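You operate a simulated robot arm through the tools that you are given. There is no shell and no other tool. Be economical: measure what you need, move in short steps, check, and stop when the job is done.

You run a simulated robot arm. Do the job below in one go: nothing can be reset, and whatever is moved stays where it is left.

TASK
Push the left bench cupboard door shut. Put one of the grey jars from the left end of the press ledge on the brown veneer. Fetch the brown bottle and stand it on the labelled block. Fetch the white tile and set it on the top of the steel rack. Open the upper blue drawer, take the green cap from the inside of the upper blue drawer and put it on top of the black spool, then shut the drawer. Put the cream panel on the top of the blue cabinet away on the upper shelf of the parts table. The order is free. Set down upright: grey jar, brown bottle.

The check looks at the end state, three seconds after you hand in, the way a careful person would. Anything else that was tipped, shoved, dropped, spilled or broken makes it a failure. A push-on lid holds only when it is set on centred and level and pressed home; a screw cap is set on level and turned clockwise until tight.

THE ROBOT
A 6-joint arm with a four-finger gripper on a trunk, on a base that drives. Base frame: it is fixed to the floor where the robot stands at the start and does not move with it; the origin is under the middle of the robot, x ahead of it, y to its left, z up. Lengths are in mm, angles in degrees, forces in N, time in s.
With the tool pointing down near the work surface it reaches from about 240 to 680 mm from the robot's upright axis, wherever it stands. Its first joint turns from -166.0 to 166.0 degrees. Places, roughly: black spool (6x6x5 cm) [-5200, 1800, 900]; brown bottle [-4000, -5500, 1000]; brown veneer [-4250, 1250, 1000]; cream panel [-5500, 2250, 1000]; green cap (3x3x3 cm) [-5500, 2200, 700]; grey jar [-4250, -1750, 1750]; labelled block [-2250, -4000, 750]; left bench cupboard door [500, 100, 500]; top of the steel rack [-9500, -300, 800]; upper blue drawer [-5400, 2200, 700]; upper shelf of the parts table [-4000, 4300, 600]; white tile (8x8x2 cm) [-8100, 2900, 800]. Payload 3.43 kg.
The tool frame sits at the grasp point between the pads (the TCP): z along the fingers, y along the line on which they close. The tips reach 30 mm beyond it. Largest opening 120 mm; the body of the gripper starts 85 mm behind the TCP.
Orientation is that of the tool frame in the base frame, as a unit quaternion [w, x, y, z]. With the fingers straight down and closing along the base's y, the tool's x points along the base's -x, its y along +y and its z along -z.

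THE INTERFACE
- The arm moves only by the tool arm_command. Its argument "plan" is text: rows parted by semicolons, each of 7 numbers parted by spaces: the turn, a rotation vector about the tool's x, y, z in degrees, then the shift along the tool's x, y, z in m, then the gripper command, from -1 (shut) to 1 (fully open), values between in proportion. In form: ax ay az x y z grip; .... A call has 1 to 12 rows; each row is the pose to reach, as a shift and turn from the pose commanded when the call began, along the tool's axes at that moment. Each row takes 0.2 s and may step no farther than 50 mm and 8.6 degrees from the row before; otherwise, or with a gripper value out of range, the whole call is refused. Where a pose cannot be reached the arm comes as near as it can. A force on the tool above 40 N (or 10 N above the force at the start of the call, whichever is more), or a blocked arm, ends the call early, and 0.2 s more pass. Each finger halts on what it meets, pressing with about 33 N; the grip force reading is that of the motor and also rises with nothing between the fingers. The clock runs only during rows and for 0.2 s after the last one: add rows that repeat a pose to give the fingers time. The reply holds the time, the measured pose of the TCP, the force on the tool along the base axes, the opening and the grip force, in the units named above and with some noise, with the torque about the TCP (base axes, N m) and any sound that the robot's microphone picked up.
- Cameras (640 x 400 px; columns grow to the right, rows downward): "scene" is now at [51.1, 152.1, 1537.4]; the picture's right is [0.15, -0.99, 0.00], its down [-0.84, -0.13, -0.53] and it looks along [0.52, 0.08, -0.85] (base axes); focal length 269 px, centre (320, 200). "wrist" rides on the gripper at [71, -17, -120] in the tool frame; the picture's right is [0.23, 0.97, 0.00], its down [-0.81, 0.19, -0.55] and it looks along [-0.54, 0.13, 0.83] (tool axes); focal length 275 px, centre (320, 200). There is no depth. A picture from a camera that has moved, and an enlarged one, comes with that camera's place and axes in the base frame and with its lens. The place of the scene camera against the robot may be out by one fixed shift of up to 18 mm in any direction.
- grab_frame(camera): a new picture of that camera. The clock stands still meanwhile.
- lift_body(by): slides the trunk up (or, below 0, down) by that many mm; the arm and the scene camera ride with it, the base frame stays. It gives what a move gives, with no picture.
- drive_base(legs): drives the robot by 1 to 6 legs, each [ahead, left, turn to the left] in mm, mm and degrees, along the robot's own axes; the way and the turn of a leg run together, so that a leg with both is an arc; at most 1500 mm and 180 degrees a leg. The arm and the cameras ride along, it lands a little off, and it stops where it bumps. It gives what a move gives.
- head_to(pan, tilt): turns the head with the scene camera to pan (to the left, within 120 degrees either way) and tilt (down, from -29 to 69), counted from straight ahead of the robot. It gives what a move gives.
- enlarge(camera, box): a new picture of the part [left, top, right, bottom] of that camera's present view, enlarged. The clock stands still meanwhile.
- finish_job(): hands the job in; it is judged then, once.

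Go step by step. Nothing tells you exact positions but the pictures and the camera data: compare them with the known pose of the tool, close in by small moves and look again before you grip or let go. The budget is 196 turns and 162 pictures, counting those below and the enlarged ones. Unless the task says otherwise, let go and move clear before handing in, and close with one line.

The tools are called as name(argument=value, ...) on one line, values as JSON. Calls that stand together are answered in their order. arm_command: Moves the arm, as the interface text tells. Its arguments: {"type":"object","properties":{"plan":{"type":"string"}},"required":["plan"]} The other tools are called the same way: lift_body (by) slides the trunk up or down; drive_base (legs) drives the base; head_to (pan, tilt) turns the head that bears the scene camera; grab_frame (camera) takes a picture; enlarge (camera, box) takes an enlarged picture of a part of a camera's view; finish_job () hands the job in.

At the start:

```text
t: 0.0
tool_pos: [395.1, 102.0, 936.6]
orientation: [-0.001, 0.0, 1.0, 0.0]
contact_force: [-0.7, -0.1, 0.7]
wrist_torque: [0.02, -0.01, -0.01]
grip_width: 120.1
finger_force: 0.1
trunk travel left (down, up): [-50.0, 390.0]
robot x, y, heading: [3.6, 0.0, 0.1]
head pan, tilt: [8.7, 58.0]
```

scene: 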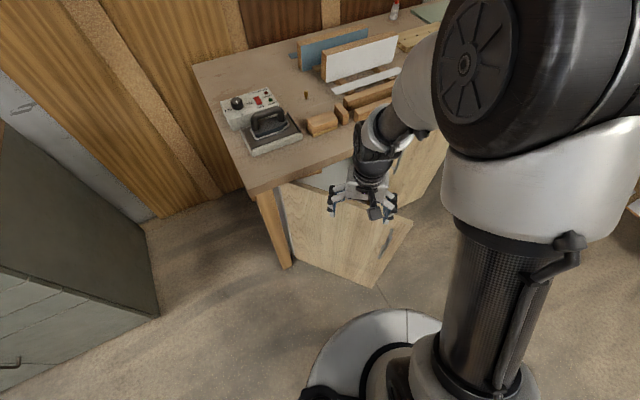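
wrist: 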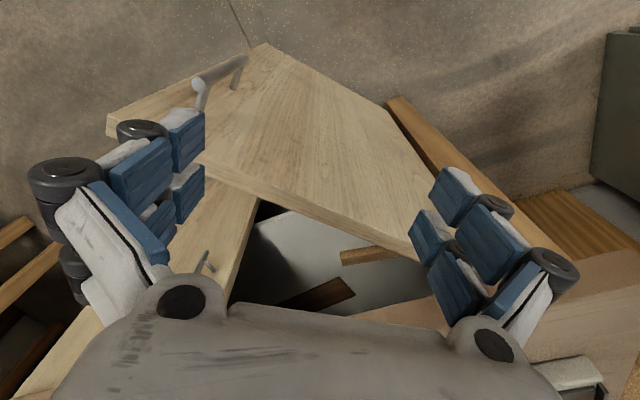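

The cupboard door stands ajar in front of me, hinged on its left side. I take a closer look at it before pushing.

enlarge(camera="scene", box=[180, 60, 460, 300])

head_to(pan=0, tilt=25)

grab_frame(camera="scene")

```text
1.67 times, centred on (320, 180) of scene
camera zoom: at [51.1, 152.1, 1537.4], right [0.15, -0.99, 0.0], down [-0.84, -0.13, -0.53], along [0.52, 0.08, -0.85], focal length 449 px, centre (320, 233)
```

zoom: 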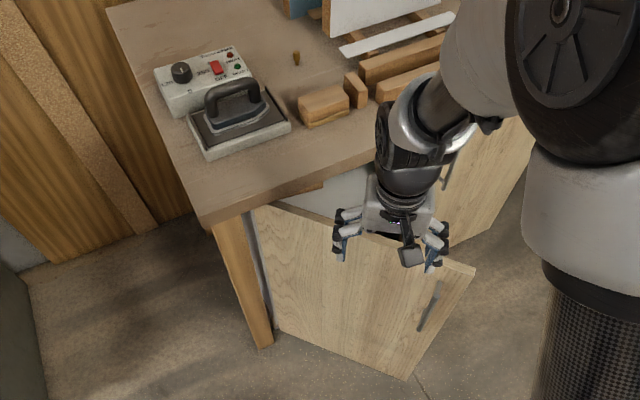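

```text
t: 1.0
tool_pos: [395.9, 102.0, 936.0]
orientation: [-0.001, 0.001, 1.0, 0.0]
contact_force: [-1.0, 0.4, 0.4]
wrist_torque: [0.0, 0.0, 0.0]
grip_width: 119.9
finger_force: 0.2
trunk travel left (down, up): [-50.0, 390.0]
robot x, y, heading: [2.3, -0.6, -0.3]
head pan, tilt: [0.0, 25.0]
```

```text
158 pictures are left
camera scene: at [75.2, 141.7, 1585.0], right [0.0, -1.0, 0.0], down [-0.42, 0.0, -0.91], along [0.91, 0.0, -0.42], focal length 269 px, centre (320, 200)
```

scene: 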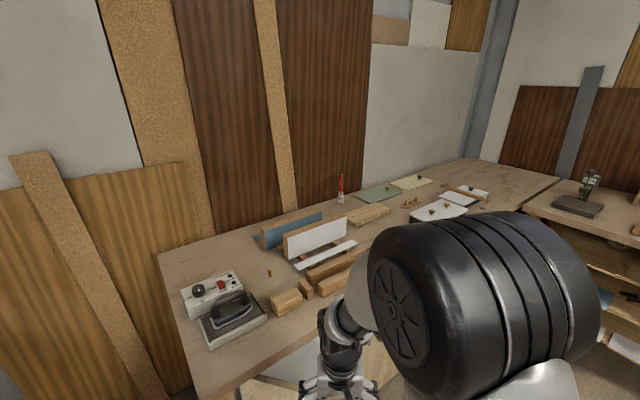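

The bench runs slantwise, and the door is hinged near (520, 350) with its free edge near (447, -61), so it is about 44° open. I back off a little, close the fingers and tilt the tool forward to push.

drive_base(legs=[[-120, 0, 0]])

arm_command(plan="0 -7.5 0 -0.016 -0.006 0.021 -1;0 -15 0 -0.031 -0.012 0.043 -1;0 -22.5 0 -0.047 -0.018 0.064 -1;0 -30 0 -0.062 -0.024 0.086 -1;0 -37.5 0 -0.078 -0.029 0.107 -1;0 -45 0 -0.094 -0.035 0.128 -1;0 -52.5 0 -0.109 -0.041 0.15 -1;0 -60 0 -0.125 -0.047 0.171 -1;0 -60 0 -0.125 -0.047 0.171 -1")

head_to(pan=0, tilt=50)

grab_frame(camera="scene")

grab_frame(camera="wrist")

```text
t: 2.2
tool_pos: [274.9, 102.4, 936.5]
orientation: [0.001, 0.0, 1.0, 0.0]
contact_force: [-0.9, 0.8, -0.3]
wrist_torque: [0.0, -0.03, 0.02]
grip_width: 119.8
finger_force: 0.0
trunk travel left (down, up): [-50.0, 390.0]
robot x, y, heading: [-122.8, 1.0, -0.1]
head pan, tilt: [0.0, 25.0]
```

```text
t: 4.2
tool_pos: [463.3, 55.2, 782.5]
orientation: [0.487, -0.032, 0.871, -0.059]
contact_force: [0.3, -0.6, -0.1]
wrist_torque: [0.0, 0.02, 0.0]
grip_width: 0.0
finger_force: 32.9
out of reach, approached as far as the arm can: row 3, 4, 5, 6, 7, 8, 9
trunk travel left (down, up): [-50.0, 390.0]
robot x, y, heading: [-121.4, 2.0, 0.1]
head pan, tilt: [0.0, 25.0]
```

```text
t: 5.1
tool_pos: [463.8, 55.2, 780.8]
orientation: [0.486, -0.032, 0.872, -0.06]
contact_force: [0.3, -0.3, 0.0]
wrist_torque: [0.02, 0.03, 0.02]
grip_width: 0.1
finger_force: 32.9
trunk travel left (down, up): [-50.0, 390.0]
robot x, y, heading: [-121.6, -1.5, -0.1]
head pan, tilt: [0.0, 50.0]
```

```text
157 pictures are left
camera scene: at [-60.2, 141.7, 1547.6], right [0.0, -1.0, 0.0], down [-0.77, 0.0, -0.64], along [0.64, 0.0, -0.77], focal length 269 px, centre (320, 200)
```

scene: 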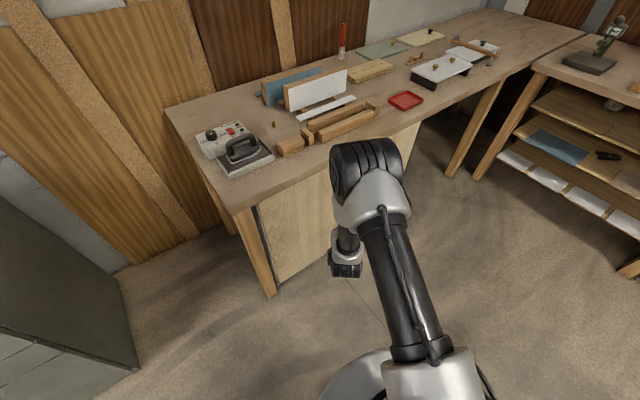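

```text
156 pictures are left
camera wrist: at [322.6, 39.0, 787.1], right [-0.12, 0.94, -0.33], down [-0.04, 0.32, 0.95], along [0.99, 0.13, 0.0], focal length 275 px, centre (320, 200)
```

wrist: 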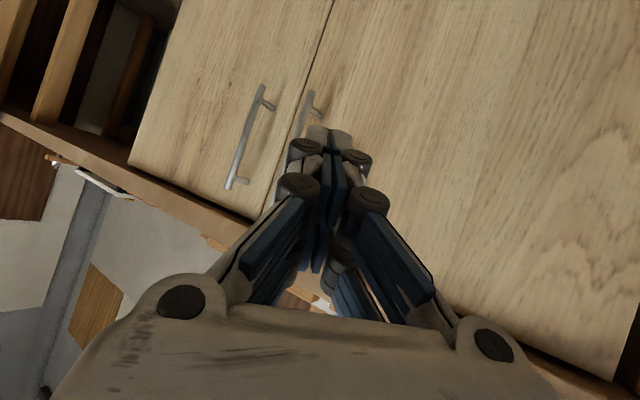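

The door seems to have swung mostly home already. I check its seam with the neighbour and frame.

enlarge(camera="scene", box=[220, 120, 440, 300])

enlarge(camera="wrist", box=[120, 0, 440, 200])

```text
2.22 times, centred on (330, 210) of scene
camera zoom: at [-60.2, 141.7, 1547.6], right [0.0, -1.0, 0.0], down [-0.77, 0.0, -0.64], along [0.64, 0.0, -0.77], focal length 598 px, centre (298, 178)
```

zoom: 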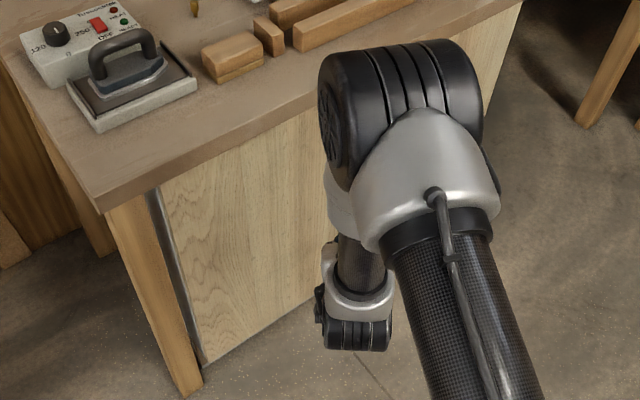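

```text
2.00 times, centred on (280, 100) of wrist
camera zoom: at [322.6, 39.0, 787.1], right [-0.12, 0.94, -0.33], down [-0.04, 0.32, 0.95], along [0.99, 0.13, 0.0], focal length 551 px, centre (400, 400)
```

zoom: 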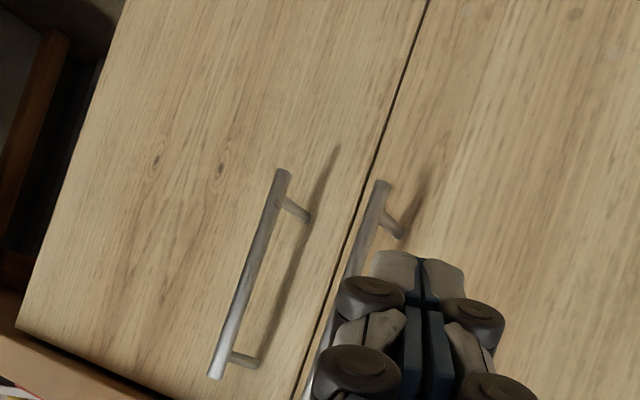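

The seam looks uniform; I press gently on the door to be sure it is home.

arm_command(plan="0 0 0 -0.02 0.01 0.03 -1;0 0 0 -0.04 0.02 0.06 -1;0 0 0 -0.06 0.03 0.09 -1;0 0 0 -0.08 0.04 0.12 -1;0 0 0 -0.09 0.045 0.138 -1;0 0 0 -0.1 0.05 0.154 -1;0 0 0 -0.108 0.05 0.166 -1;0 0 0 -0.115 0.05 0.178 -1;0 0 0 -0.122 0.05 0.19 -1;0 0 0 -0.13 0.05 0.202 -1;0 0 0 -0.138 0.05 0.214 -1")

grab_frame(camera="wrist")

```text
t: 6.8
tool_pos: [659.5, 99.8, 771.7]
orientation: [0.48, -0.03, 0.875, -0.06]
contact_force: [-16.1, -7.5, 6.1]
wrist_torque: [0.1, -0.27, -0.09]
grip_width: 0.0
finger_force: 33.2
trunk travel left (down, up): [-50.0, 390.0]
robot x, y, heading: [-123.5, 0.7, -0.3]
head pan, tilt: [0.0, 50.0]
stopped in row 8: the force on the tool passed its limit at 55 N (the readings are from after the stop); the commanded pose is now the measured one
```

```text
153 pictures are left
camera wrist: at [519.3, 84.8, 780.2], right [-0.12, 0.94, -0.32], down [-0.03, 0.32, 0.95], along [0.99, 0.12, -0.01], focal length 275 px, centre (320, 200)
```

wrist: 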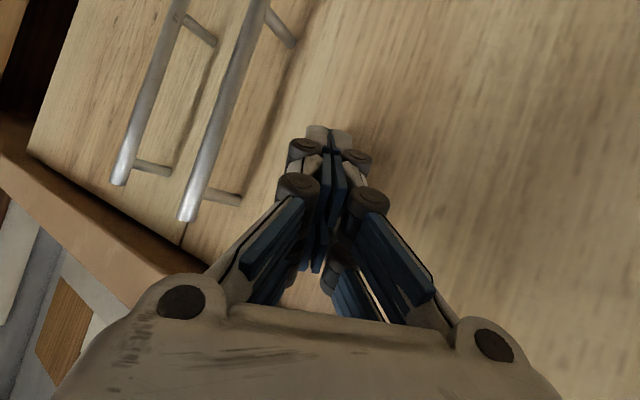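

Contact came exactly where the shut door should be, so it is closed. I back away, bring the arm to a carrying pose and look around.

drive_base(legs=[[-300, 0, 0]])

arm_command(plan="-0.7 5.7 0.4 0.0065 -0.002 -0.0415 -1;-1.4 11.5 0.7 0.013 -0.004 -0.083 -1;-2.1 17.2 1.1 0.0195 -0.006 -0.1245 -1;-2.9 23 1.4 0.026 -0.008 -0.166 -1;-3.6 28.7 1.8 0.0325 -0.011 -0.2075 -1;-4.3 34.4 2.2 0.039 -0.013 -0.249 -1;-5 40.2 2.5 0.0455 -0.015 -0.29 -1;-5.8 45.9 2.9 0.052 -0.017 -0.332 -1;-6.5 51.7 3.2 0.0585 -0.019 -0.3735 -1;-7.2 57.4 3.6 0.065 -0.022 -0.415 -1")

drive_base(legs=[[0, 0, 180]])

head_to(pan=0, tilt=15)

grab_frame(camera="scene")

```text
t: 8.9
tool_pos: [362.2, 104.3, 772.8]
orientation: [0.48, -0.033, 0.875, -0.059]
contact_force: [-0.7, -0.7, -0.6]
wrist_torque: [-0.02, 0.02, 0.04]
grip_width: 0.1
finger_force: 33.3
trunk travel left (down, up): [-50.0, 390.0]
robot x, y, heading: [-418.8, -2.1, -0.0]
head pan, tilt: [0.0, 50.0]
```

```text
t: 11.1
tool_pos: [-24.6, 105.9, 942.6]
orientation: [0.0, -0.004, 1.0, 0.0]
contact_force: [-0.4, 1.1, 0.8]
wrist_torque: [0.0, -0.01, 0.01]
grip_width: 0.0
finger_force: 33.3
trunk travel left (down, up): [-50.0, 390.0]
robot x, y, heading: [-423.3, -0.8, 0.0]
head pan, tilt: [0.0, 50.0]
```

```text
t: 18.8
tool_pos: [-817.8, -104.2, 941.7]
orientation: [-0.001, 1.0, 0.001, -0.001]
contact_force: [-0.2, -0.2, -0.5]
wrist_torque: [0.01, 0.02, -0.03]
grip_width: 0.0
finger_force: 33.2
trunk travel left (down, up): [-50.0, 390.0]
robot x, y, heading: [-419.1, 1.4, 179.7]
head pan, tilt: [0.0, 50.0]
```

```text
t: 19.8
tool_pos: [-817.9, -105.0, 941.8]
orientation: [-0.001, 1.0, 0.001, 0.0]
contact_force: [-0.2, -0.4, 0.4]
wrist_torque: [0.02, -0.02, -0.01]
grip_width: 0.1
finger_force: 32.8
trunk travel left (down, up): [-50.0, 390.0]
robot x, y, heading: [-418.7, -0.0, 180.0]
head pan, tilt: [0.0, 15.0]
```

```text
152 pictures are left
camera scene: at [-491.4, -138.4, 1601.2], right [0.0, 1.0, 0.0], down [0.26, 0.0, -0.97], along [-0.97, 0.0, -0.26], focal length 269 px, centre (320, 200)
```

scene: 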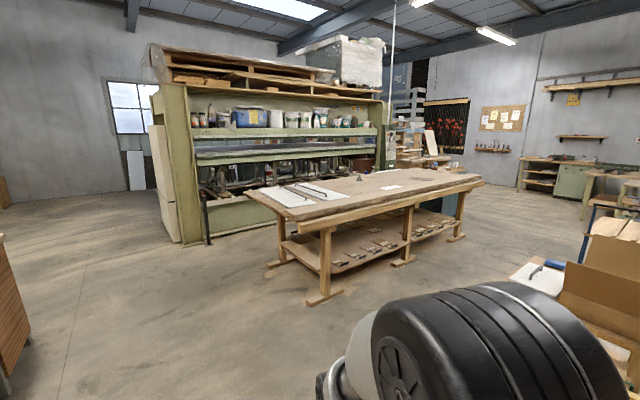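

I see the press with its ledge of jars and a work table in front of it. I enlarge both.

enlarge(camera="scene", box=[160, 90, 320, 190])

enlarge(camera="scene", box=[320, 90, 520, 215])

```text
4.00 times, centred on (240, 140) of scene
camera zoom: at [-491.4, -138.4, 1601.2], right [0.0, 1.0, 0.0], down [0.26, 0.0, -0.97], along [-0.97, 0.0, -0.26], focal length 1077 px, centre (640, 440)
```

zoom: 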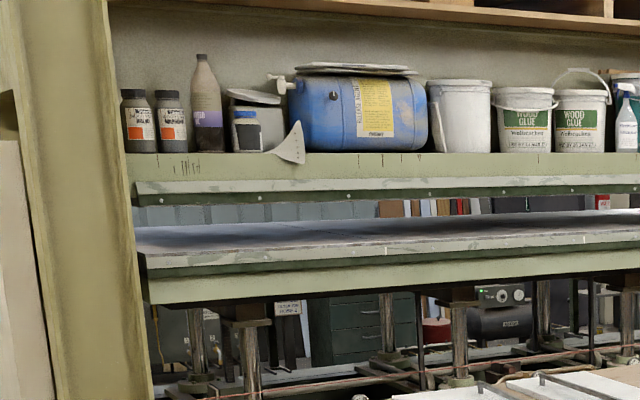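

```text
3.20 times, centred on (420, 152) of scene
camera zoom: at [-491.4, -138.4, 1601.2], right [0.0, 1.0, 0.0], down [0.26, 0.0, -0.97], along [-0.97, 0.0, -0.26], focal length 862 px, centre (0, 352)
```

zoom: 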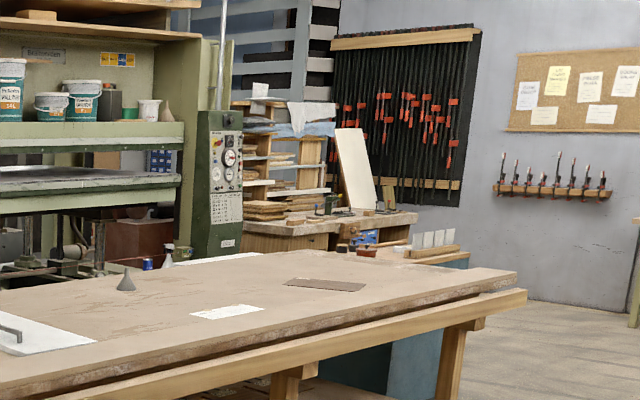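

The two grey jars stand at the left end of the ledge, base near z 1600, around (-4240, -1800). The press and table run at about 34° to my axes. I drive to a spot in front of the left end of the press.

drive_base(legs=[[0, 0, 33.7], [1400, -220, 0], [1400, -220, 0]])

head_to(pan=0, tilt=5)

grab_frame(camera="scene")

head_to(pan=-70, tilt=25)

grab_frame(camera="scene")

```text
t: 35.2
tool_pos: [-3241.6, -1542.1, 941.4]
orientation: [0.0, 0.953, 0.303, 0.0]
contact_force: [-0.5, -0.6, -0.1]
wrist_torque: [0.01, -0.03, 0.01]
grip_width: 0.0
finger_force: 32.7
trunk travel left (down, up): [-50.0, 390.0]
robot x, y, heading: [-2972.0, -1229.7, -145.0]
head pan, tilt: [0.0, 15.0]
```

```text
t: 35.9
tool_pos: [-3239.7, -1542.2, 942.6]
orientation: [0.0, 0.953, 0.303, 0.0]
contact_force: [-0.1, -0.6, -0.1]
wrist_torque: [-0.04, -0.02, 0.0]
grip_width: 0.1
finger_force: 32.9
trunk travel left (down, up): [-50.0, 390.0]
robot x, y, heading: [-2974.2, -1227.4, -144.9]
head pan, tilt: [0.0, 5.0]
```

```text
149 pictures are left
camera scene: at [-2950.0, -1382.2, 1617.5], right [-0.57, 0.82, 0.0], down [0.07, 0.05, -1.0], along [-0.82, -0.57, -0.09], focal length 269 px, centre (320, 200)
```

scene: 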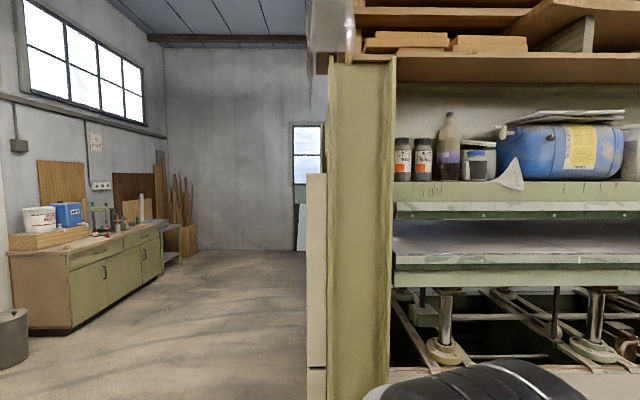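

```text
t: 37.3
tool_pos: [-3239.6, -1542.0, 942.2]
orientation: [-0.001, 0.953, 0.302, 0.0]
contact_force: [0.1, 0.3, 0.1]
wrist_torque: [0.01, 0.02, 0.01]
grip_width: 0.0
finger_force: 32.8
trunk travel left (down, up): [-50.0, 390.0]
robot x, y, heading: [-2975.7, -1228.2, -145.0]
head pan, tilt: [-70.0, 25.0]
```

```text
148 pictures are left
camera scene: at [-2950.3, -1276.8, 1585.1], right [0.57, 0.82, 0.0], down [0.35, -0.24, -0.91], along [-0.74, 0.52, -0.42], focal length 269 px, centre (320, 200)
```

scene: 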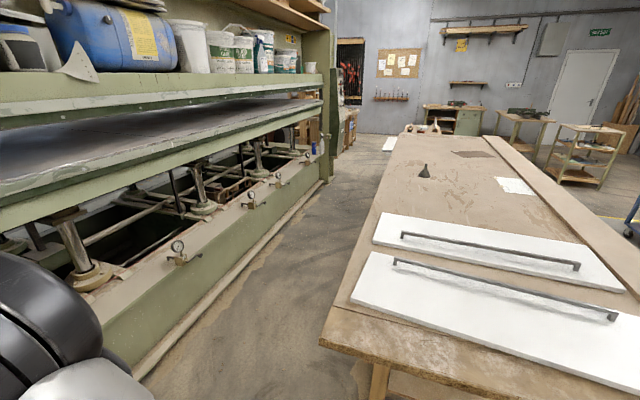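

I can see two jars (about 75 mm wide, 180 tall) with narrow gaps between neighbours. I raise the trunk, move closer and look again.

lift_body(by=390)

drive_base(legs=[[450, 0, -1.3]])

head_to(pan=-10, tilt=25)

grab_frame(camera="scene")

enlarge(camera="scene", box=[340, 100, 540, 225])

```text
t: 41.0
tool_pos: [-3240.6, -1541.3, 1332.4]
orientation: [0.0, 0.953, 0.302, 0.0]
contact_force: [0.3, -0.2, -0.1]
wrist_torque: [-0.02, 0.02, -0.02]
grip_width: 0.3
finger_force: 32.8
trunk travel left (down, up): [-440.0, 0.0]
robot x, y, heading: [-2973.8, -1229.2, -145.0]
head pan, tilt: [-70.0, 25.0]
```

```text
t: 43.8
tool_pos: [-3615.7, -1790.5, 1333.1]
orientation: [-0.001, 0.956, 0.294, 0.0]
contact_force: [0.8, -0.1, -0.3]
wrist_torque: [0.02, -0.02, 0.0]
grip_width: 0.1
finger_force: 33.2
trunk travel left (down, up): [-440.0, 0.0]
robot x, y, heading: [-3339.6, -1485.4, -146.0]
head pan, tilt: [-70.0, 25.0]
```

```text
t: 45.1
tool_pos: [-3615.0, -1789.3, 1332.8]
orientation: [-0.001, 0.955, 0.295, 0.0]
contact_force: [-0.1, -0.2, 0.2]
wrist_torque: [-0.03, -0.01, -0.03]
grip_width: 0.0
finger_force: 33.1
trunk travel left (down, up): [-440.0, 0.0]
robot x, y, heading: [-3342.7, -1481.5, -146.1]
head pan, tilt: [-10.0, 25.0]
```

```text
147 pictures are left
camera scene: at [-3330.4, -1622.2, 1975.1], right [-0.4, 0.91, 0.0], down [0.39, 0.17, -0.91], along [-0.83, -0.37, -0.42], focal length 269 px, centre (320, 200)
```

scene: 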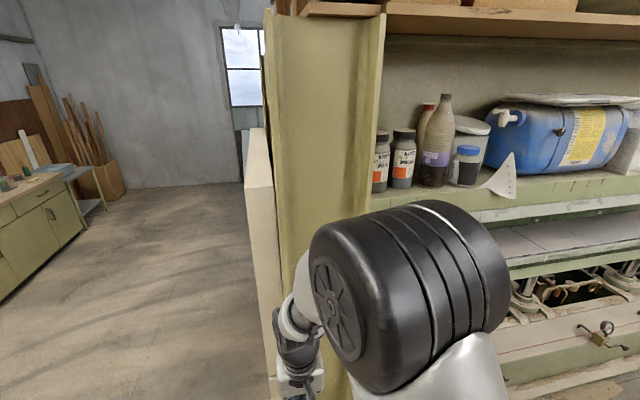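

```text
3.20 times, centred on (440, 162) of scene
camera zoom: at [-3330.4, -1622.2, 1975.1], right [-0.4, 0.91, 0.0], down [0.39, 0.17, -0.91], along [-0.83, -0.37, -0.42], focal length 862 px, centre (-64, 320)
```

zoom: 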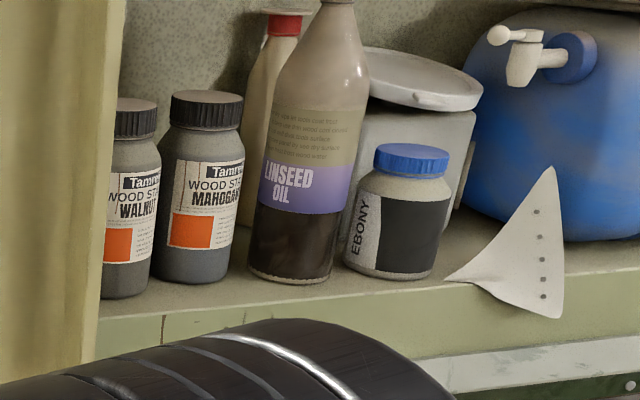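

Jar 2 ("mahogany") is near (-4360, -1740), top near 1795, about 90 mm wide with close neighbours left and right. I will grip it from above with the fingers in front and behind, so I raise the arm and turn the tool 90°.

arm_command(plan="0 0 7.5 0 0 -0.0475 -1;0 0 15 0 0 -0.095 -1;0 0 22.5 0 0 -0.1425 -1;0 0 30 0 0 -0.19 0;0 0 37.5 0 0 -0.2375 0;0 0 45 0 0 -0.285 1;0 0 52.5 0 0 -0.3325 1;0 0 60 0 0 -0.38 1;0 0 67.5 0 0 -0.4275 1;0 0 75 0 0 -0.475 1;0 0 82.5 0 0 -0.5225 1;0 0 90 0 0 -0.57 1")

head_to(pan=-20, tilt=15)

grab_frame(camera="scene")

grab_frame(camera="wrist")

```text
t: 47.7
tool_pos: [-3601.0, -1770.9, 1803.2]
orientation: [0.005, 0.883, -0.469, -0.001]
contact_force: [-0.5, 0.3, 0.6]
wrist_torque: [0.02, 0.01, 0.02]
grip_width: 120.2
finger_force: 0.0
out of reach, approached as far as the arm can: row 10, 11, 12
trunk travel left (down, up): [-440.0, 0.0]
robot x, y, heading: [-3343.6, -1480.7, -146.1]
head pan, tilt: [-10.0, 25.0]
```

```text
t: 48.4
tool_pos: [-3601.9, -1771.2, 1802.3]
orientation: [0.005, 0.884, -0.468, -0.002]
contact_force: [-0.7, -1.1, 0.0]
wrist_torque: [0.0, 0.0, -0.01]
grip_width: 119.7
finger_force: 0.1
trunk travel left (down, up): [-440.0, 0.0]
robot x, y, heading: [-3344.5, -1479.9, -146.5]
head pan, tilt: [-20.0, 15.0]
```

```text
145 pictures are left
camera scene: at [-3337.0, -1607.8, 1991.2], right [-0.24, 0.97, 0.0], down [0.25, 0.06, -0.97], along [-0.94, -0.23, -0.26], focal length 269 px, centre (320, 200)
```

scene: 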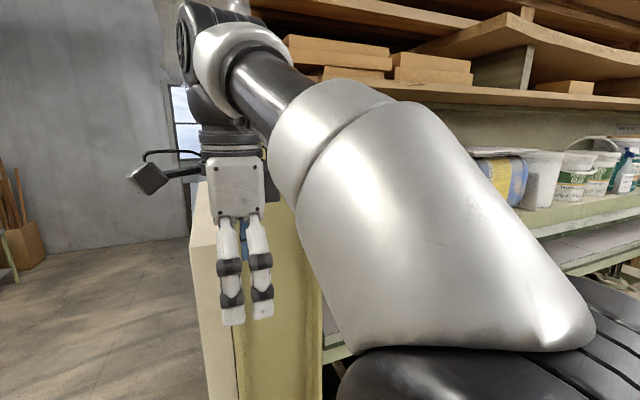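

```text
144 pictures are left
camera wrist: at [-3547.4, -1820.8, 1923.2], right [-0.68, -0.74, 0.01], down [-0.61, 0.57, 0.55], along [-0.41, 0.37, -0.83], focal length 275 px, centre (320, 200)
```

wrist: 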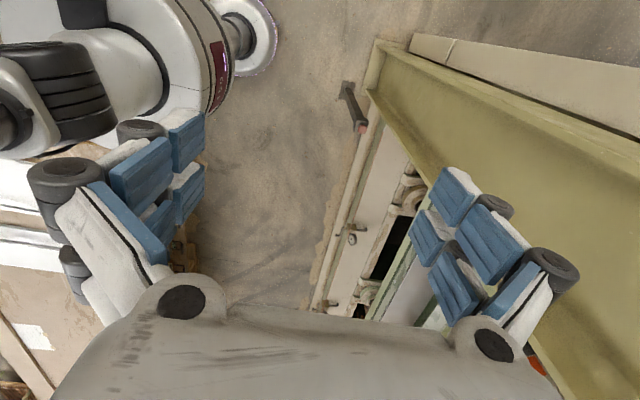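

Straight-down over the jars is out of reach and the shelf above is low, so I will come in with the tool level, gripping at the cap. I back up and level the tool.

drive_base(legs=[[-300, 0, 0]])

arm_command(plan="-4.9 -4.9 -4.9 0 0.025 0.005 1;-9.8 -9.8 -9.8 0 0.05 0.01 1;-14.7 -14.7 -14.7 0 0.075 0.015 1;-19.6 -19.6 -19.6 0 0.1 0.02 1;-24.5 -24.5 -24.5 0 0.125 0.025 1;-29.4 -29.4 -29.4 0 0.15 0.03 1;-34.3 -34.3 -34.3 0 0.175 0.035 1;-39.2 -39.2 -39.2 0 0.2 0.04 1;-44.1 -44.1 -44.1 0 0.225 0.05 1;-49 -49 -49 0 0.25 0.05 1;-53.9 -53.9 -53.9 0 0.275 0.05 1;-58.8 -58.8 -58.8 0 0.3 0.05 1")

```text
t: 50.4
tool_pos: [-3353.3, -1604.3, 1802.1]
orientation: [0.004, 0.884, -0.468, -0.001]
contact_force: [0.2, -0.3, -0.3]
wrist_torque: [-0.01, 0.02, 0.0]
grip_width: 119.9
finger_force: 0.1
trunk travel left (down, up): [-440.0, 0.0]
robot x, y, heading: [-3097.9, -1313.8, -146.4]
head pan, tilt: [-20.0, 15.0]
```

```text
t: 53.0
tool_pos: [-3602.8, -1774.1, 1753.4]
orientation: [0.188, 0.765, 0.1, -0.608]
contact_force: [0.3, 0.7, 0.4]
wrist_torque: [0.01, -0.02, -0.02]
grip_width: 119.6
finger_force: 0.0
trunk travel left (down, up): [-440.0, 0.0]
robot x, y, heading: [-3092.5, -1313.1, -146.2]
head pan, tilt: [-20.0, 15.0]
```

The tool is almost level. I finish levelling, shift it to the right side of the robot and drive up to just short of the jars.

arm_command(plan="-3.3 -3.4 -3.5 0 0 0 1;-6.6 -6.8 -7 0 0 0 1;-9.9 -10.2 -10.5 0 0 0 1;-9.9 -10.2 -10.5 0 0 0 1")

arm_command(plan="0 0 0 0 -0.04 0 1;0 0 0 0 -0.08 0 1;0 0 0 0 -0.12 0 1;0 0 0 0 -0.16 0 1;0 0 0 0 -0.2 0 1;0 0 0 0 -0.24 0 1;0 0 0 0 -0.28 0 1;0 0 0 0 -0.32 0 1;0 0 0 0 -0.34 0 1")

drive_base(legs=[[330, -85, 0]])

grab_frame(camera="wrist")

grab_frame(camera="scene")

```text
t: 54.0
tool_pos: [-3601.0, -1773.6, 1755.6]
orientation: [-0.204, -0.677, -0.204, 0.677]
contact_force: [-0.4, -0.7, -0.1]
wrist_torque: [0.0, 0.04, 0.02]
grip_width: 119.9
finger_force: 0.1
trunk travel left (down, up): [-440.0, 0.0]
robot x, y, heading: [-3095.2, -1314.0, -146.1]
head pan, tilt: [-20.0, 15.0]
```

```text
t: 56.0
tool_pos: [-3743.3, -1641.7, 1793.9]
orientation: [0.19, 0.711, 0.1, -0.67]
contact_force: [1.3, -0.9, -0.3]
wrist_torque: [-0.02, 0.04, -0.03]
grip_width: 119.7
finger_force: 0.0
out of reach, approached as far as the arm can: row 2, 3, 4, 5, 6, 7, 8, 9
trunk travel left (down, up): [-440.0, 0.0]
robot x, y, heading: [-3095.8, -1310.7, -145.9]
head pan, tilt: [-20.0, 15.0]
```

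```text
t: 58.3
tool_pos: [-4061.9, -1760.5, 1796.0]
orientation: [0.191, 0.71, 0.1, -0.67]
contact_force: [-0.2, 0.1, 0.0]
wrist_torque: [0.01, 0.02, 0.02]
grip_width: 120.2
finger_force: 0.1
trunk travel left (down, up): [-440.0, 0.0]
robot x, y, heading: [-3420.4, -1432.3, -145.7]
head pan, tilt: [-20.0, 15.0]
```

```text
143 pictures are left
camera wrist: at [-3953.7, -1703.3, 1725.7], right [0.41, -0.91, -0.09], down [0.52, 0.14, 0.84], along [-0.75, -0.39, 0.53], focal length 275 px, centre (320, 200)
```

wrist: 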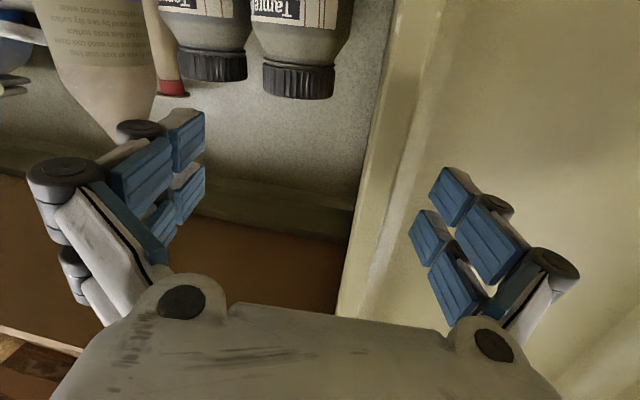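

```text
142 pictures are left
camera scene: at [-3409.7, -1554.4, 1991.4], right [-0.24, 0.97, 0.0], down [0.25, 0.06, -0.97], along [-0.94, -0.24, -0.26], focal length 269 px, centre (320, 200)
```

scene: 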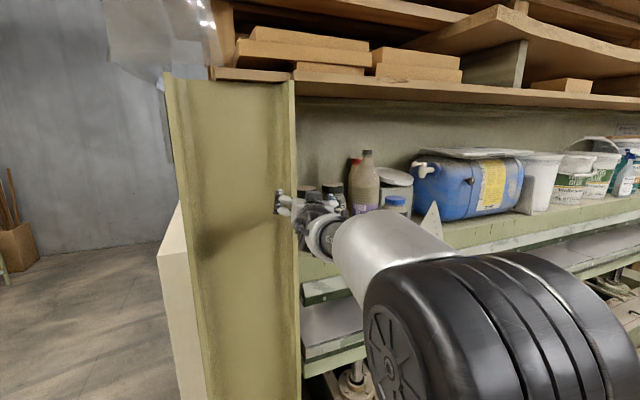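

The tool reached the ledge level but had to yaw. I choose the walnut jar (nearest the post; cap about 84 mm wide at ≈(-4302,-1836)). I back off, retract the arm a little with the tool level and straight, then slip in diagonally past the post.

drive_base(legs=[[-120, 0, 0]])

arm_command(plan="-1.2 -0.1 -1 0.008 0.018 -0.027 0.75;-2.5 -0.25 -2 0.016 0.035 -0.053 0.75;-3.7 -0.4 -3 0.025 0.053 -0.08 0.75;-5 -0.5 -4 0.033 0.07 -0.106 0.75;-6.2 -0.6 -5 0.041 0.088 -0.133 0.75;-7.4 -0.75 -6 0.05 0.106 -0.16 0.75;-8.7 -0.9 -7 0.058 0.123 -0.187 0.75;-9.9 -1 -8 0.066 0.141 -0.213 0.75")

```text
t: 59.5
tool_pos: [-3966.3, -1693.5, 1793.5]
orientation: [0.192, 0.711, 0.1, -0.669]
contact_force: [0.8, -0.4, 0.7]
wrist_torque: [0.02, 0.0, -0.02]
grip_width: 119.8
finger_force: 0.1
trunk travel left (down, up): [-440.0, 0.0]
robot x, y, heading: [-3324.9, -1362.8, -145.8]
head pan, tilt: [-20.0, 15.0]
```

```text
t: 61.3
tool_pos: [-3707.7, -1742.0, 1754.2]
orientation: [-0.205, -0.676, -0.206, 0.677]
contact_force: [0.7, 0.3, 0.3]
wrist_torque: [-0.03, 0.02, 0.0]
grip_width: 105.0
finger_force: 0.1
trunk travel left (down, up): [-440.0, 0.0]
robot x, y, heading: [-3321.8, -1362.5, -146.2]
head pan, tilt: [-20.0, 15.0]
```

Retraction worked. Now the diagonal drive to bring the tool in front of the walnut jar.

drive_base(legs=[[120, -25, 0], [160, -220, 0]])

grab_frame(camera="wrist")

head_to(pan=0, tilt=15)

grab_frame(camera="scene")

```text
t: 64.1
tool_pos: [-4077.3, -1698.6, 1755.9]
orientation: [-0.207, -0.676, -0.207, 0.676]
contact_force: [-0.4, 0.5, -0.4]
wrist_torque: [0.01, -0.01, 0.01]
grip_width: 105.0
finger_force: 0.0
trunk travel left (down, up): [-440.0, 0.0]
robot x, y, heading: [-3688.7, -1318.6, -145.8]
head pan, tilt: [-20.0, 15.0]
```

```text
141 pictures are left
camera wrist: at [-3987.4, -1617.4, 1684.0], right [0.54, -0.81, -0.23], down [0.57, 0.15, 0.81], along [-0.62, -0.57, 0.54], focal length 275 px, centre (320, 200)
```

wrist: 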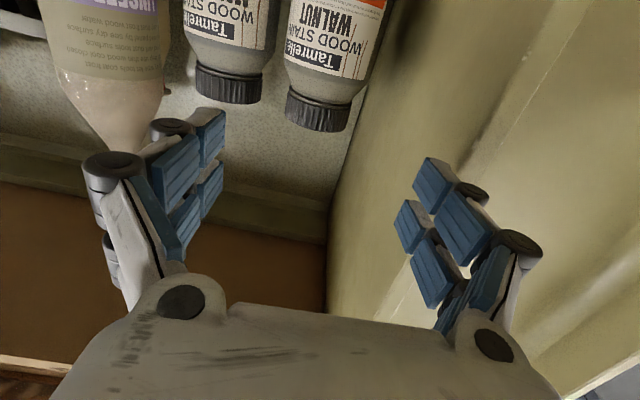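

```text
t: 64.9
tool_pos: [-4076.4, -1699.1, 1753.9]
orientation: [0.207, 0.676, 0.207, -0.676]
contact_force: [0.3, 0.5, 0.6]
wrist_torque: [-0.04, -0.01, -0.01]
grip_width: 104.7
finger_force: 0.1
trunk travel left (down, up): [-440.0, 0.0]
robot x, y, heading: [-3689.9, -1320.3, -145.9]
head pan, tilt: [0.0, 15.0]
```

```text
140 pictures are left
camera scene: at [-3666.9, -1473.6, 1991.3], right [-0.56, 0.83, 0.0], down [0.21, 0.15, -0.97], along [-0.8, -0.54, -0.26], focal length 269 px, centre (320, 200)
```

scene: 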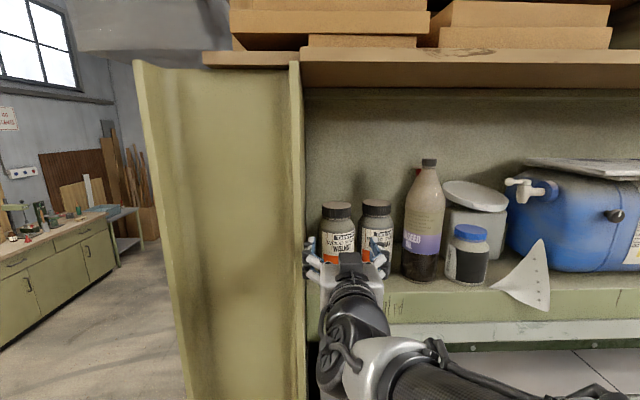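

The open fingers are lined up with the walnut jar (axis near n 4603, u 847; cap z 1752–1789). I raise 13 mm and advance part way.

arm_command(plan="0 0 0 -0.013 0 0.01 0.75;0 0 0 -0.013 0 0.04 0.75;0 0 0 -0.013 0 0.07 0.75;0 0 0 -0.013 0 0.1 0.75;0 0 0 -0.013 0 0.13 0.75;0 0 0 -0.013 0 0.14 0.75")

grab_frame(camera="wrist")

enlarge(camera="scene", box=[260, 160, 460, 285])

```text
t: 66.3
tool_pos: [-4193.9, -1777.5, 1769.5]
orientation: [-0.206, -0.676, -0.206, 0.677]
contact_force: [0.2, -0.5, 0.1]
wrist_torque: [0.02, 0.01, -0.03]
grip_width: 104.8
finger_force: 0.0
trunk travel left (down, up): [-440.0, 0.0]
robot x, y, heading: [-3689.3, -1319.8, -145.9]
head pan, tilt: [0.0, 15.0]
```

```text
139 pictures are left
camera wrist: at [-4103.0, -1696.3, 1698.2], right [0.54, -0.81, -0.23], down [0.57, 0.15, 0.81], along [-0.62, -0.57, 0.54], focal length 275 px, centre (320, 200)
```

wrist: 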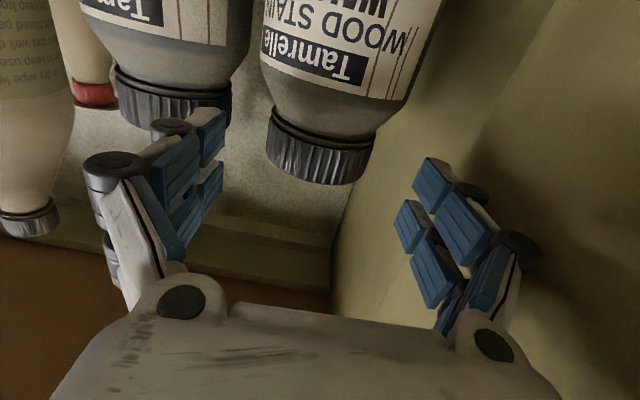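

```text
3.20 times, centred on (360, 222) of scene
camera zoom: at [-3667.0, -1473.0, 1991.4], right [-0.56, 0.83, 0.0], down [0.21, 0.15, -0.97], along [-0.8, -0.54, -0.26], focal length 862 px, centre (192, 128)
```

zoom: 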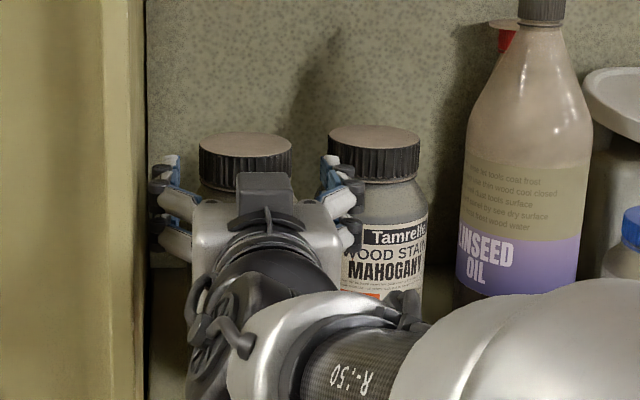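

The cap centre is about 98 mm ahead of the TCP at the right height and laterally centred. I drive the base forward most of the way.

drive_base(legs=[[60, 0, 0]])

grab_frame(camera="wrist")

enlarge(camera="scene", box=[260, 160, 460, 285])

```text
t: 67.3
tool_pos: [-4243.2, -1812.2, 1767.9]
orientation: [0.205, 0.677, 0.205, -0.677]
contact_force: [-0.3, -0.8, -0.3]
wrist_torque: [-0.01, 0.0, 0.0]
grip_width: 105.1
finger_force: 0.1
trunk travel left (down, up): [-440.0, 0.0]
robot x, y, heading: [-3737.9, -1350.7, -145.6]
head pan, tilt: [0.0, 15.0]
```

```text
137 pictures are left
camera wrist: at [-4153.0, -1730.5, 1697.4], right [0.54, -0.81, -0.23], down [0.57, 0.15, 0.81], along [-0.62, -0.57, 0.54], focal length 275 px, centre (320, 200)
```

wrist: 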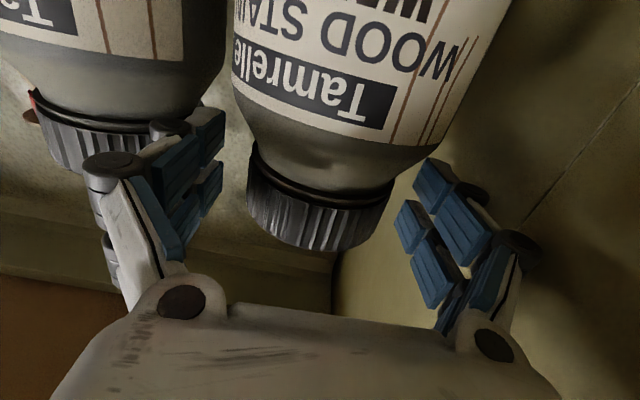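

```text
3.20 times, centred on (360, 222) of scene
camera zoom: at [-3717.4, -1507.4, 1991.4], right [-0.56, 0.83, 0.0], down [0.21, 0.15, -0.97], along [-0.8, -0.54, -0.26], focal length 862 px, centre (192, 128)
```

zoom: 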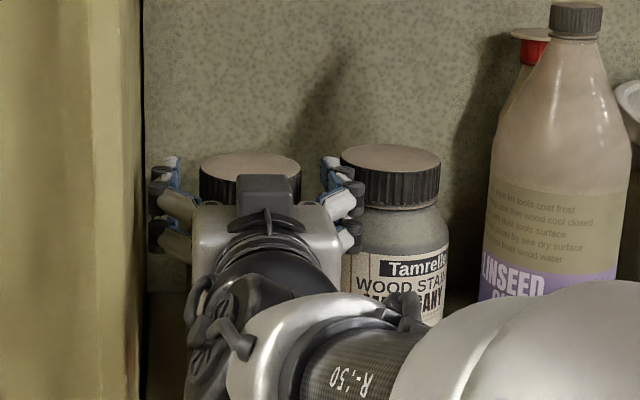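

The cap sits between the pads; about 32 mm remain. I advance and close.

arm_command(plan="0 0 0 0 0.002 0.011 0.75;0 0 0 0 0.002 0.022 0.75;0 0 0 0 0.002 0.033 0.75;0 0 0 0 0.002 0.033 0.75")

arm_command(plan="0 0 0 0 0 0 0.4;0 0 0 0 0 0 0.2;0 0 0 0 0 0 0;0 0 0 0 0 0 0;0 0 0 0 0 0 0;0 0 0 0 0 0 0")

grab_frame(camera="wrist")

```text
t: 68.3
tool_pos: [-4267.9, -1831.2, 1768.7]
orientation: [-0.206, -0.676, -0.206, 0.677]
contact_force: [-0.1, -0.2, -0.5]
wrist_torque: [0.02, -0.01, 0.0]
grip_width: 105.0
finger_force: 0.0
trunk travel left (down, up): [-440.0, 0.0]
robot x, y, heading: [-3739.5, -1351.9, -145.9]
head pan, tilt: [0.0, 15.0]
```

```text
t: 69.7
tool_pos: [-4268.3, -1830.0, 1769.7]
orientation: [-0.207, -0.676, -0.206, 0.677]
contact_force: [-1.0, 2.2, 4.1]
wrist_torque: [0.05, 0.1, 0.03]
grip_width: 74.2
finger_force: 33.2
trunk travel left (down, up): [-440.0, 0.0]
robot x, y, heading: [-3737.2, -1352.3, -145.8]
head pan, tilt: [0.0, 15.0]
```

```text
135 pictures are left
camera wrist: at [-4179.0, -1749.5, 1698.2], right [0.54, -0.81, -0.23], down [0.57, 0.15, 0.81], along [-0.62, -0.57, 0.54], focal length 275 px, centre (320, 200)
```

wrist: 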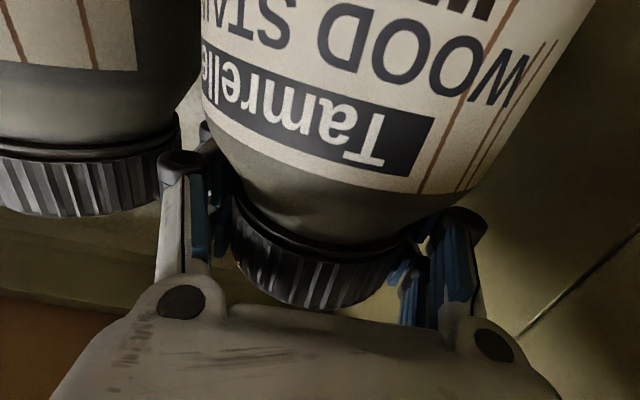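

Gripped at 74 mm. I lift it clear and see whether it comes along.

arm_command(plan="0 0 0 -0.006 0 0 -0.3;0 0 0 -0.013 0 0 -0.3;0 0 0 -0.02 0 0 -0.3;0 0 0 -0.03 0 0 -0.3;0 0 0 -0.04 0 0 -0.3")

grab_frame(camera="scene")

```text
t: 70.9
tool_pos: [-4268.4, -1830.8, 1808.4]
orientation: [0.207, 0.676, 0.207, -0.676]
contact_force: [0.0, 0.5, -6.9]
wrist_torque: [-0.07, 0.11, -0.01]
grip_width: 73.5
finger_force: 33.1
trunk travel left (down, up): [-440.0, 0.0]
robot x, y, heading: [-3739.8, -1351.5, -145.9]
head pan, tilt: [0.0, 15.0]
```

```text
134 pictures are left
camera scene: at [-3717.2, -1507.2, 1991.3], right [-0.56, 0.83, 0.0], down [0.21, 0.15, -0.97], along [-0.8, -0.54, -0.26], focal length 269 px, centre (320, 200)
```

scene: 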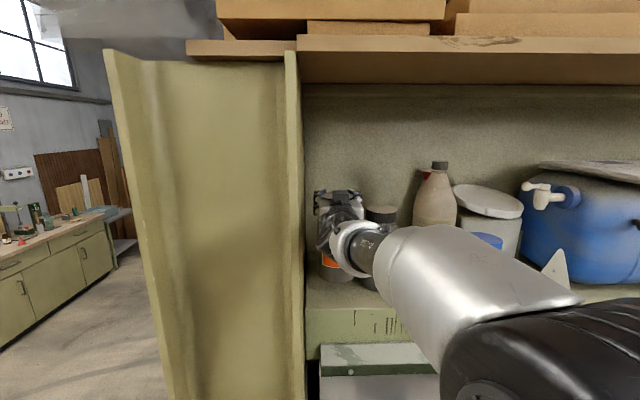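

The jar is in hand (about 0.7 kg). I retract the arm and back out past the post.

drive_base(legs=[[-60, 0, 0]])

arm_command(plan="0 0 0 0 0 -0.025 -0.3;0 0 0 0 0 -0.05 -0.3;0 0 0 0 0 -0.08 -0.3;0 0 0 0 0 -0.11 -0.3;0 0 0 0 0 -0.14 -0.3;0 0 0 0 0 -0.17 -0.3;0 0 0 0 0 -0.2 -0.3;0 0 0 0 0 -0.23 -0.3")

drive_base(legs=[[-160, 220, 0], [-150, 60, 0]])

head_to(pan=-100, tilt=20)

grab_frame(camera="scene")

```text
t: 71.8
tool_pos: [-4220.4, -1799.1, 1808.0]
orientation: [0.206, 0.677, 0.207, -0.676]
contact_force: [0.3, -0.2, -5.4]
wrist_torque: [-0.07, 0.09, -0.03]
grip_width: 73.4
finger_force: 33.3
trunk travel left (down, up): [-440.0, 0.0]
robot x, y, heading: [-3685.0, -1321.5, -145.8]
head pan, tilt: [0.0, 15.0]
```

```text
t: 73.6
tool_pos: [-4029.2, -1668.1, 1808.9]
orientation: [0.206, 0.677, 0.207, -0.676]
contact_force: [0.9, 1.2, -6.2]
wrist_torque: [-0.07, 0.06, 0.03]
grip_width: 73.3
finger_force: 33.6
trunk travel left (down, up): [-440.0, 0.0]
robot x, y, heading: [-3689.4, -1314.0, -145.7]
head pan, tilt: [0.0, 15.0]
```

```text
t: 76.6
tool_pos: [-3621.3, -1728.9, 1807.7]
orientation: [0.207, 0.677, 0.208, -0.675]
contact_force: [-0.3, -0.7, -6.0]
wrist_torque: [-0.07, 0.1, 0.0]
grip_width: 72.9
finger_force: 32.8
trunk travel left (down, up): [-440.0, 0.0]
robot x, y, heading: [-3275.4, -1376.4, -145.7]
head pan, tilt: [0.0, 15.0]
```

```text
t: 78.3
tool_pos: [-3621.2, -1728.6, 1808.1]
orientation: [0.206, 0.677, 0.206, -0.676]
contact_force: [-0.1, 0.0, -6.1]
wrist_torque: [-0.08, 0.13, -0.01]
grip_width: 73.1
finger_force: 33.2
trunk travel left (down, up): [-440.0, 0.0]
robot x, y, heading: [-3278.8, -1378.1, -145.9]
head pan, tilt: [-100.0, 20.0]
```

```text
133 pictures are left
camera scene: at [-3218.2, -1395.7, 1983.2], right [0.91, 0.41, 0.0], down [0.14, -0.31, -0.94], along [-0.38, 0.86, -0.34], focal length 269 px, centre (320, 200)
```

scene: 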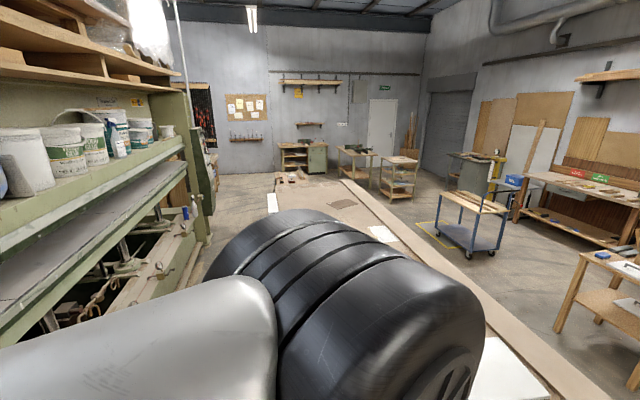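

The veneer is near (-4130, 1300) on the table and the near-side aisle is free. I back out, then go sideways along the aisle to stand before the veneer.

drive_base(legs=[[-1400, 50, 0], [-490, 0, 0], [0, -1450, 0], [0, -1330, 0]])

head_to(pan=0, tilt=40)

grab_frame(camera="scene")

```text
t: 100.8
tool_pos: [-3602.0, 1560.3, 1808.4]
orientation: [0.214, 0.674, 0.214, -0.674]
contact_force: [-0.2, 0.0, -6.0]
wrist_torque: [-0.11, 0.13, -0.01]
grip_width: 70.9
finger_force: 33.0
trunk travel left (down, up): [-440.0, 0.0]
robot x, y, heading: [-3264.0, 1924.5, -144.6]
head pan, tilt: [-100.0, 20.0]
```

```text
t: 102.6
tool_pos: [-3601.9, 1561.8, 1808.5]
orientation: [0.213, 0.675, 0.214, -0.673]
contact_force: [-0.7, 0.0, -6.2]
wrist_torque: [-0.05, 0.12, 0.01]
grip_width: 70.7
finger_force: 33.0
trunk travel left (down, up): [-440.0, 0.0]
robot x, y, heading: [-3270.4, 1921.4, -144.6]
head pan, tilt: [0.0, 40.0]
```

```text
132 pictures are left
camera scene: at [-3237.6, 1770.9, 1951.7], right [-0.58, 0.81, 0.0], down [0.52, 0.37, -0.77], along [-0.62, -0.44, -0.64], focal length 269 px, centre (320, 200)
```

scene: 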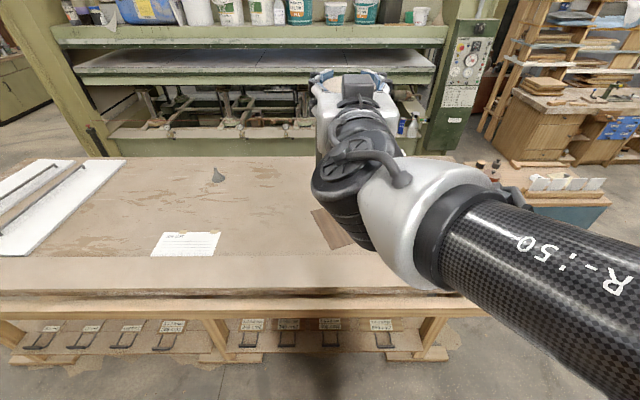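

The grip width has crept down; I check the jar in the wrist camera.

grab_frame(camera="wrist")

lift_body(by=-300)

head_to(pan=15, tilt=35)

grab_frame(camera="scene")

```text
131 pictures are left
camera wrist: at [-3513.5, 1644.8, 1737.1], right [0.56, -0.79, -0.23], down [0.56, 0.16, 0.81], along [-0.61, -0.59, 0.54], focal length 275 px, centre (320, 200)
```

wrist: 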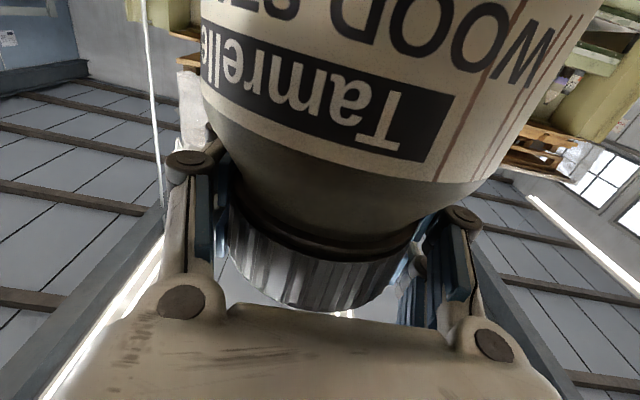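

```text
t: 105.6
tool_pos: [-3601.3, 1561.6, 1508.0]
orientation: [0.214, 0.674, 0.215, -0.673]
contact_force: [0.4, 0.5, -5.5]
wrist_torque: [-0.07, 0.09, -0.01]
grip_width: 70.4
finger_force: 33.1
trunk travel left (down, up): [-140.0, 300.0]
robot x, y, heading: [-3270.8, 1922.8, -144.6]
head pan, tilt: [0.0, 40.0]
```

```text
t: 106.4
tool_pos: [-3603.1, 1561.8, 1506.3]
orientation: [0.214, 0.674, 0.215, -0.674]
contact_force: [0.1, 0.4, -6.4]
wrist_torque: [-0.08, 0.06, 0.0]
grip_width: 70.7
finger_force: 32.9
trunk travel left (down, up): [-140.0, 300.0]
robot x, y, heading: [-3269.4, 1922.3, -144.2]
head pan, tilt: [15.0, 35.0]
```

```text
130 pictures are left
camera scene: at [-3224.4, 1752.4, 1659.2], right [-0.77, 0.64, 0.0], down [0.37, 0.44, -0.82], along [-0.52, -0.63, -0.57], focal length 269 px, centre (320, 200)
```

scene: 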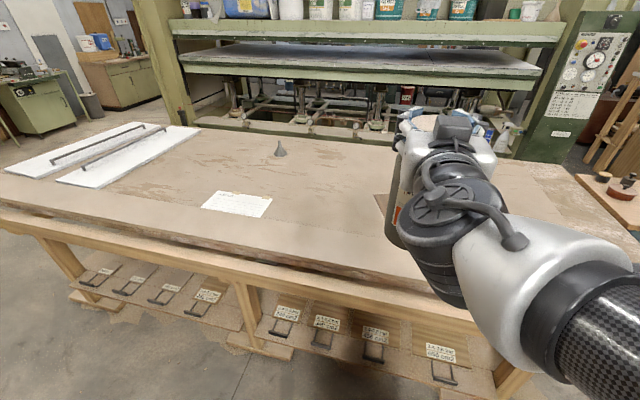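

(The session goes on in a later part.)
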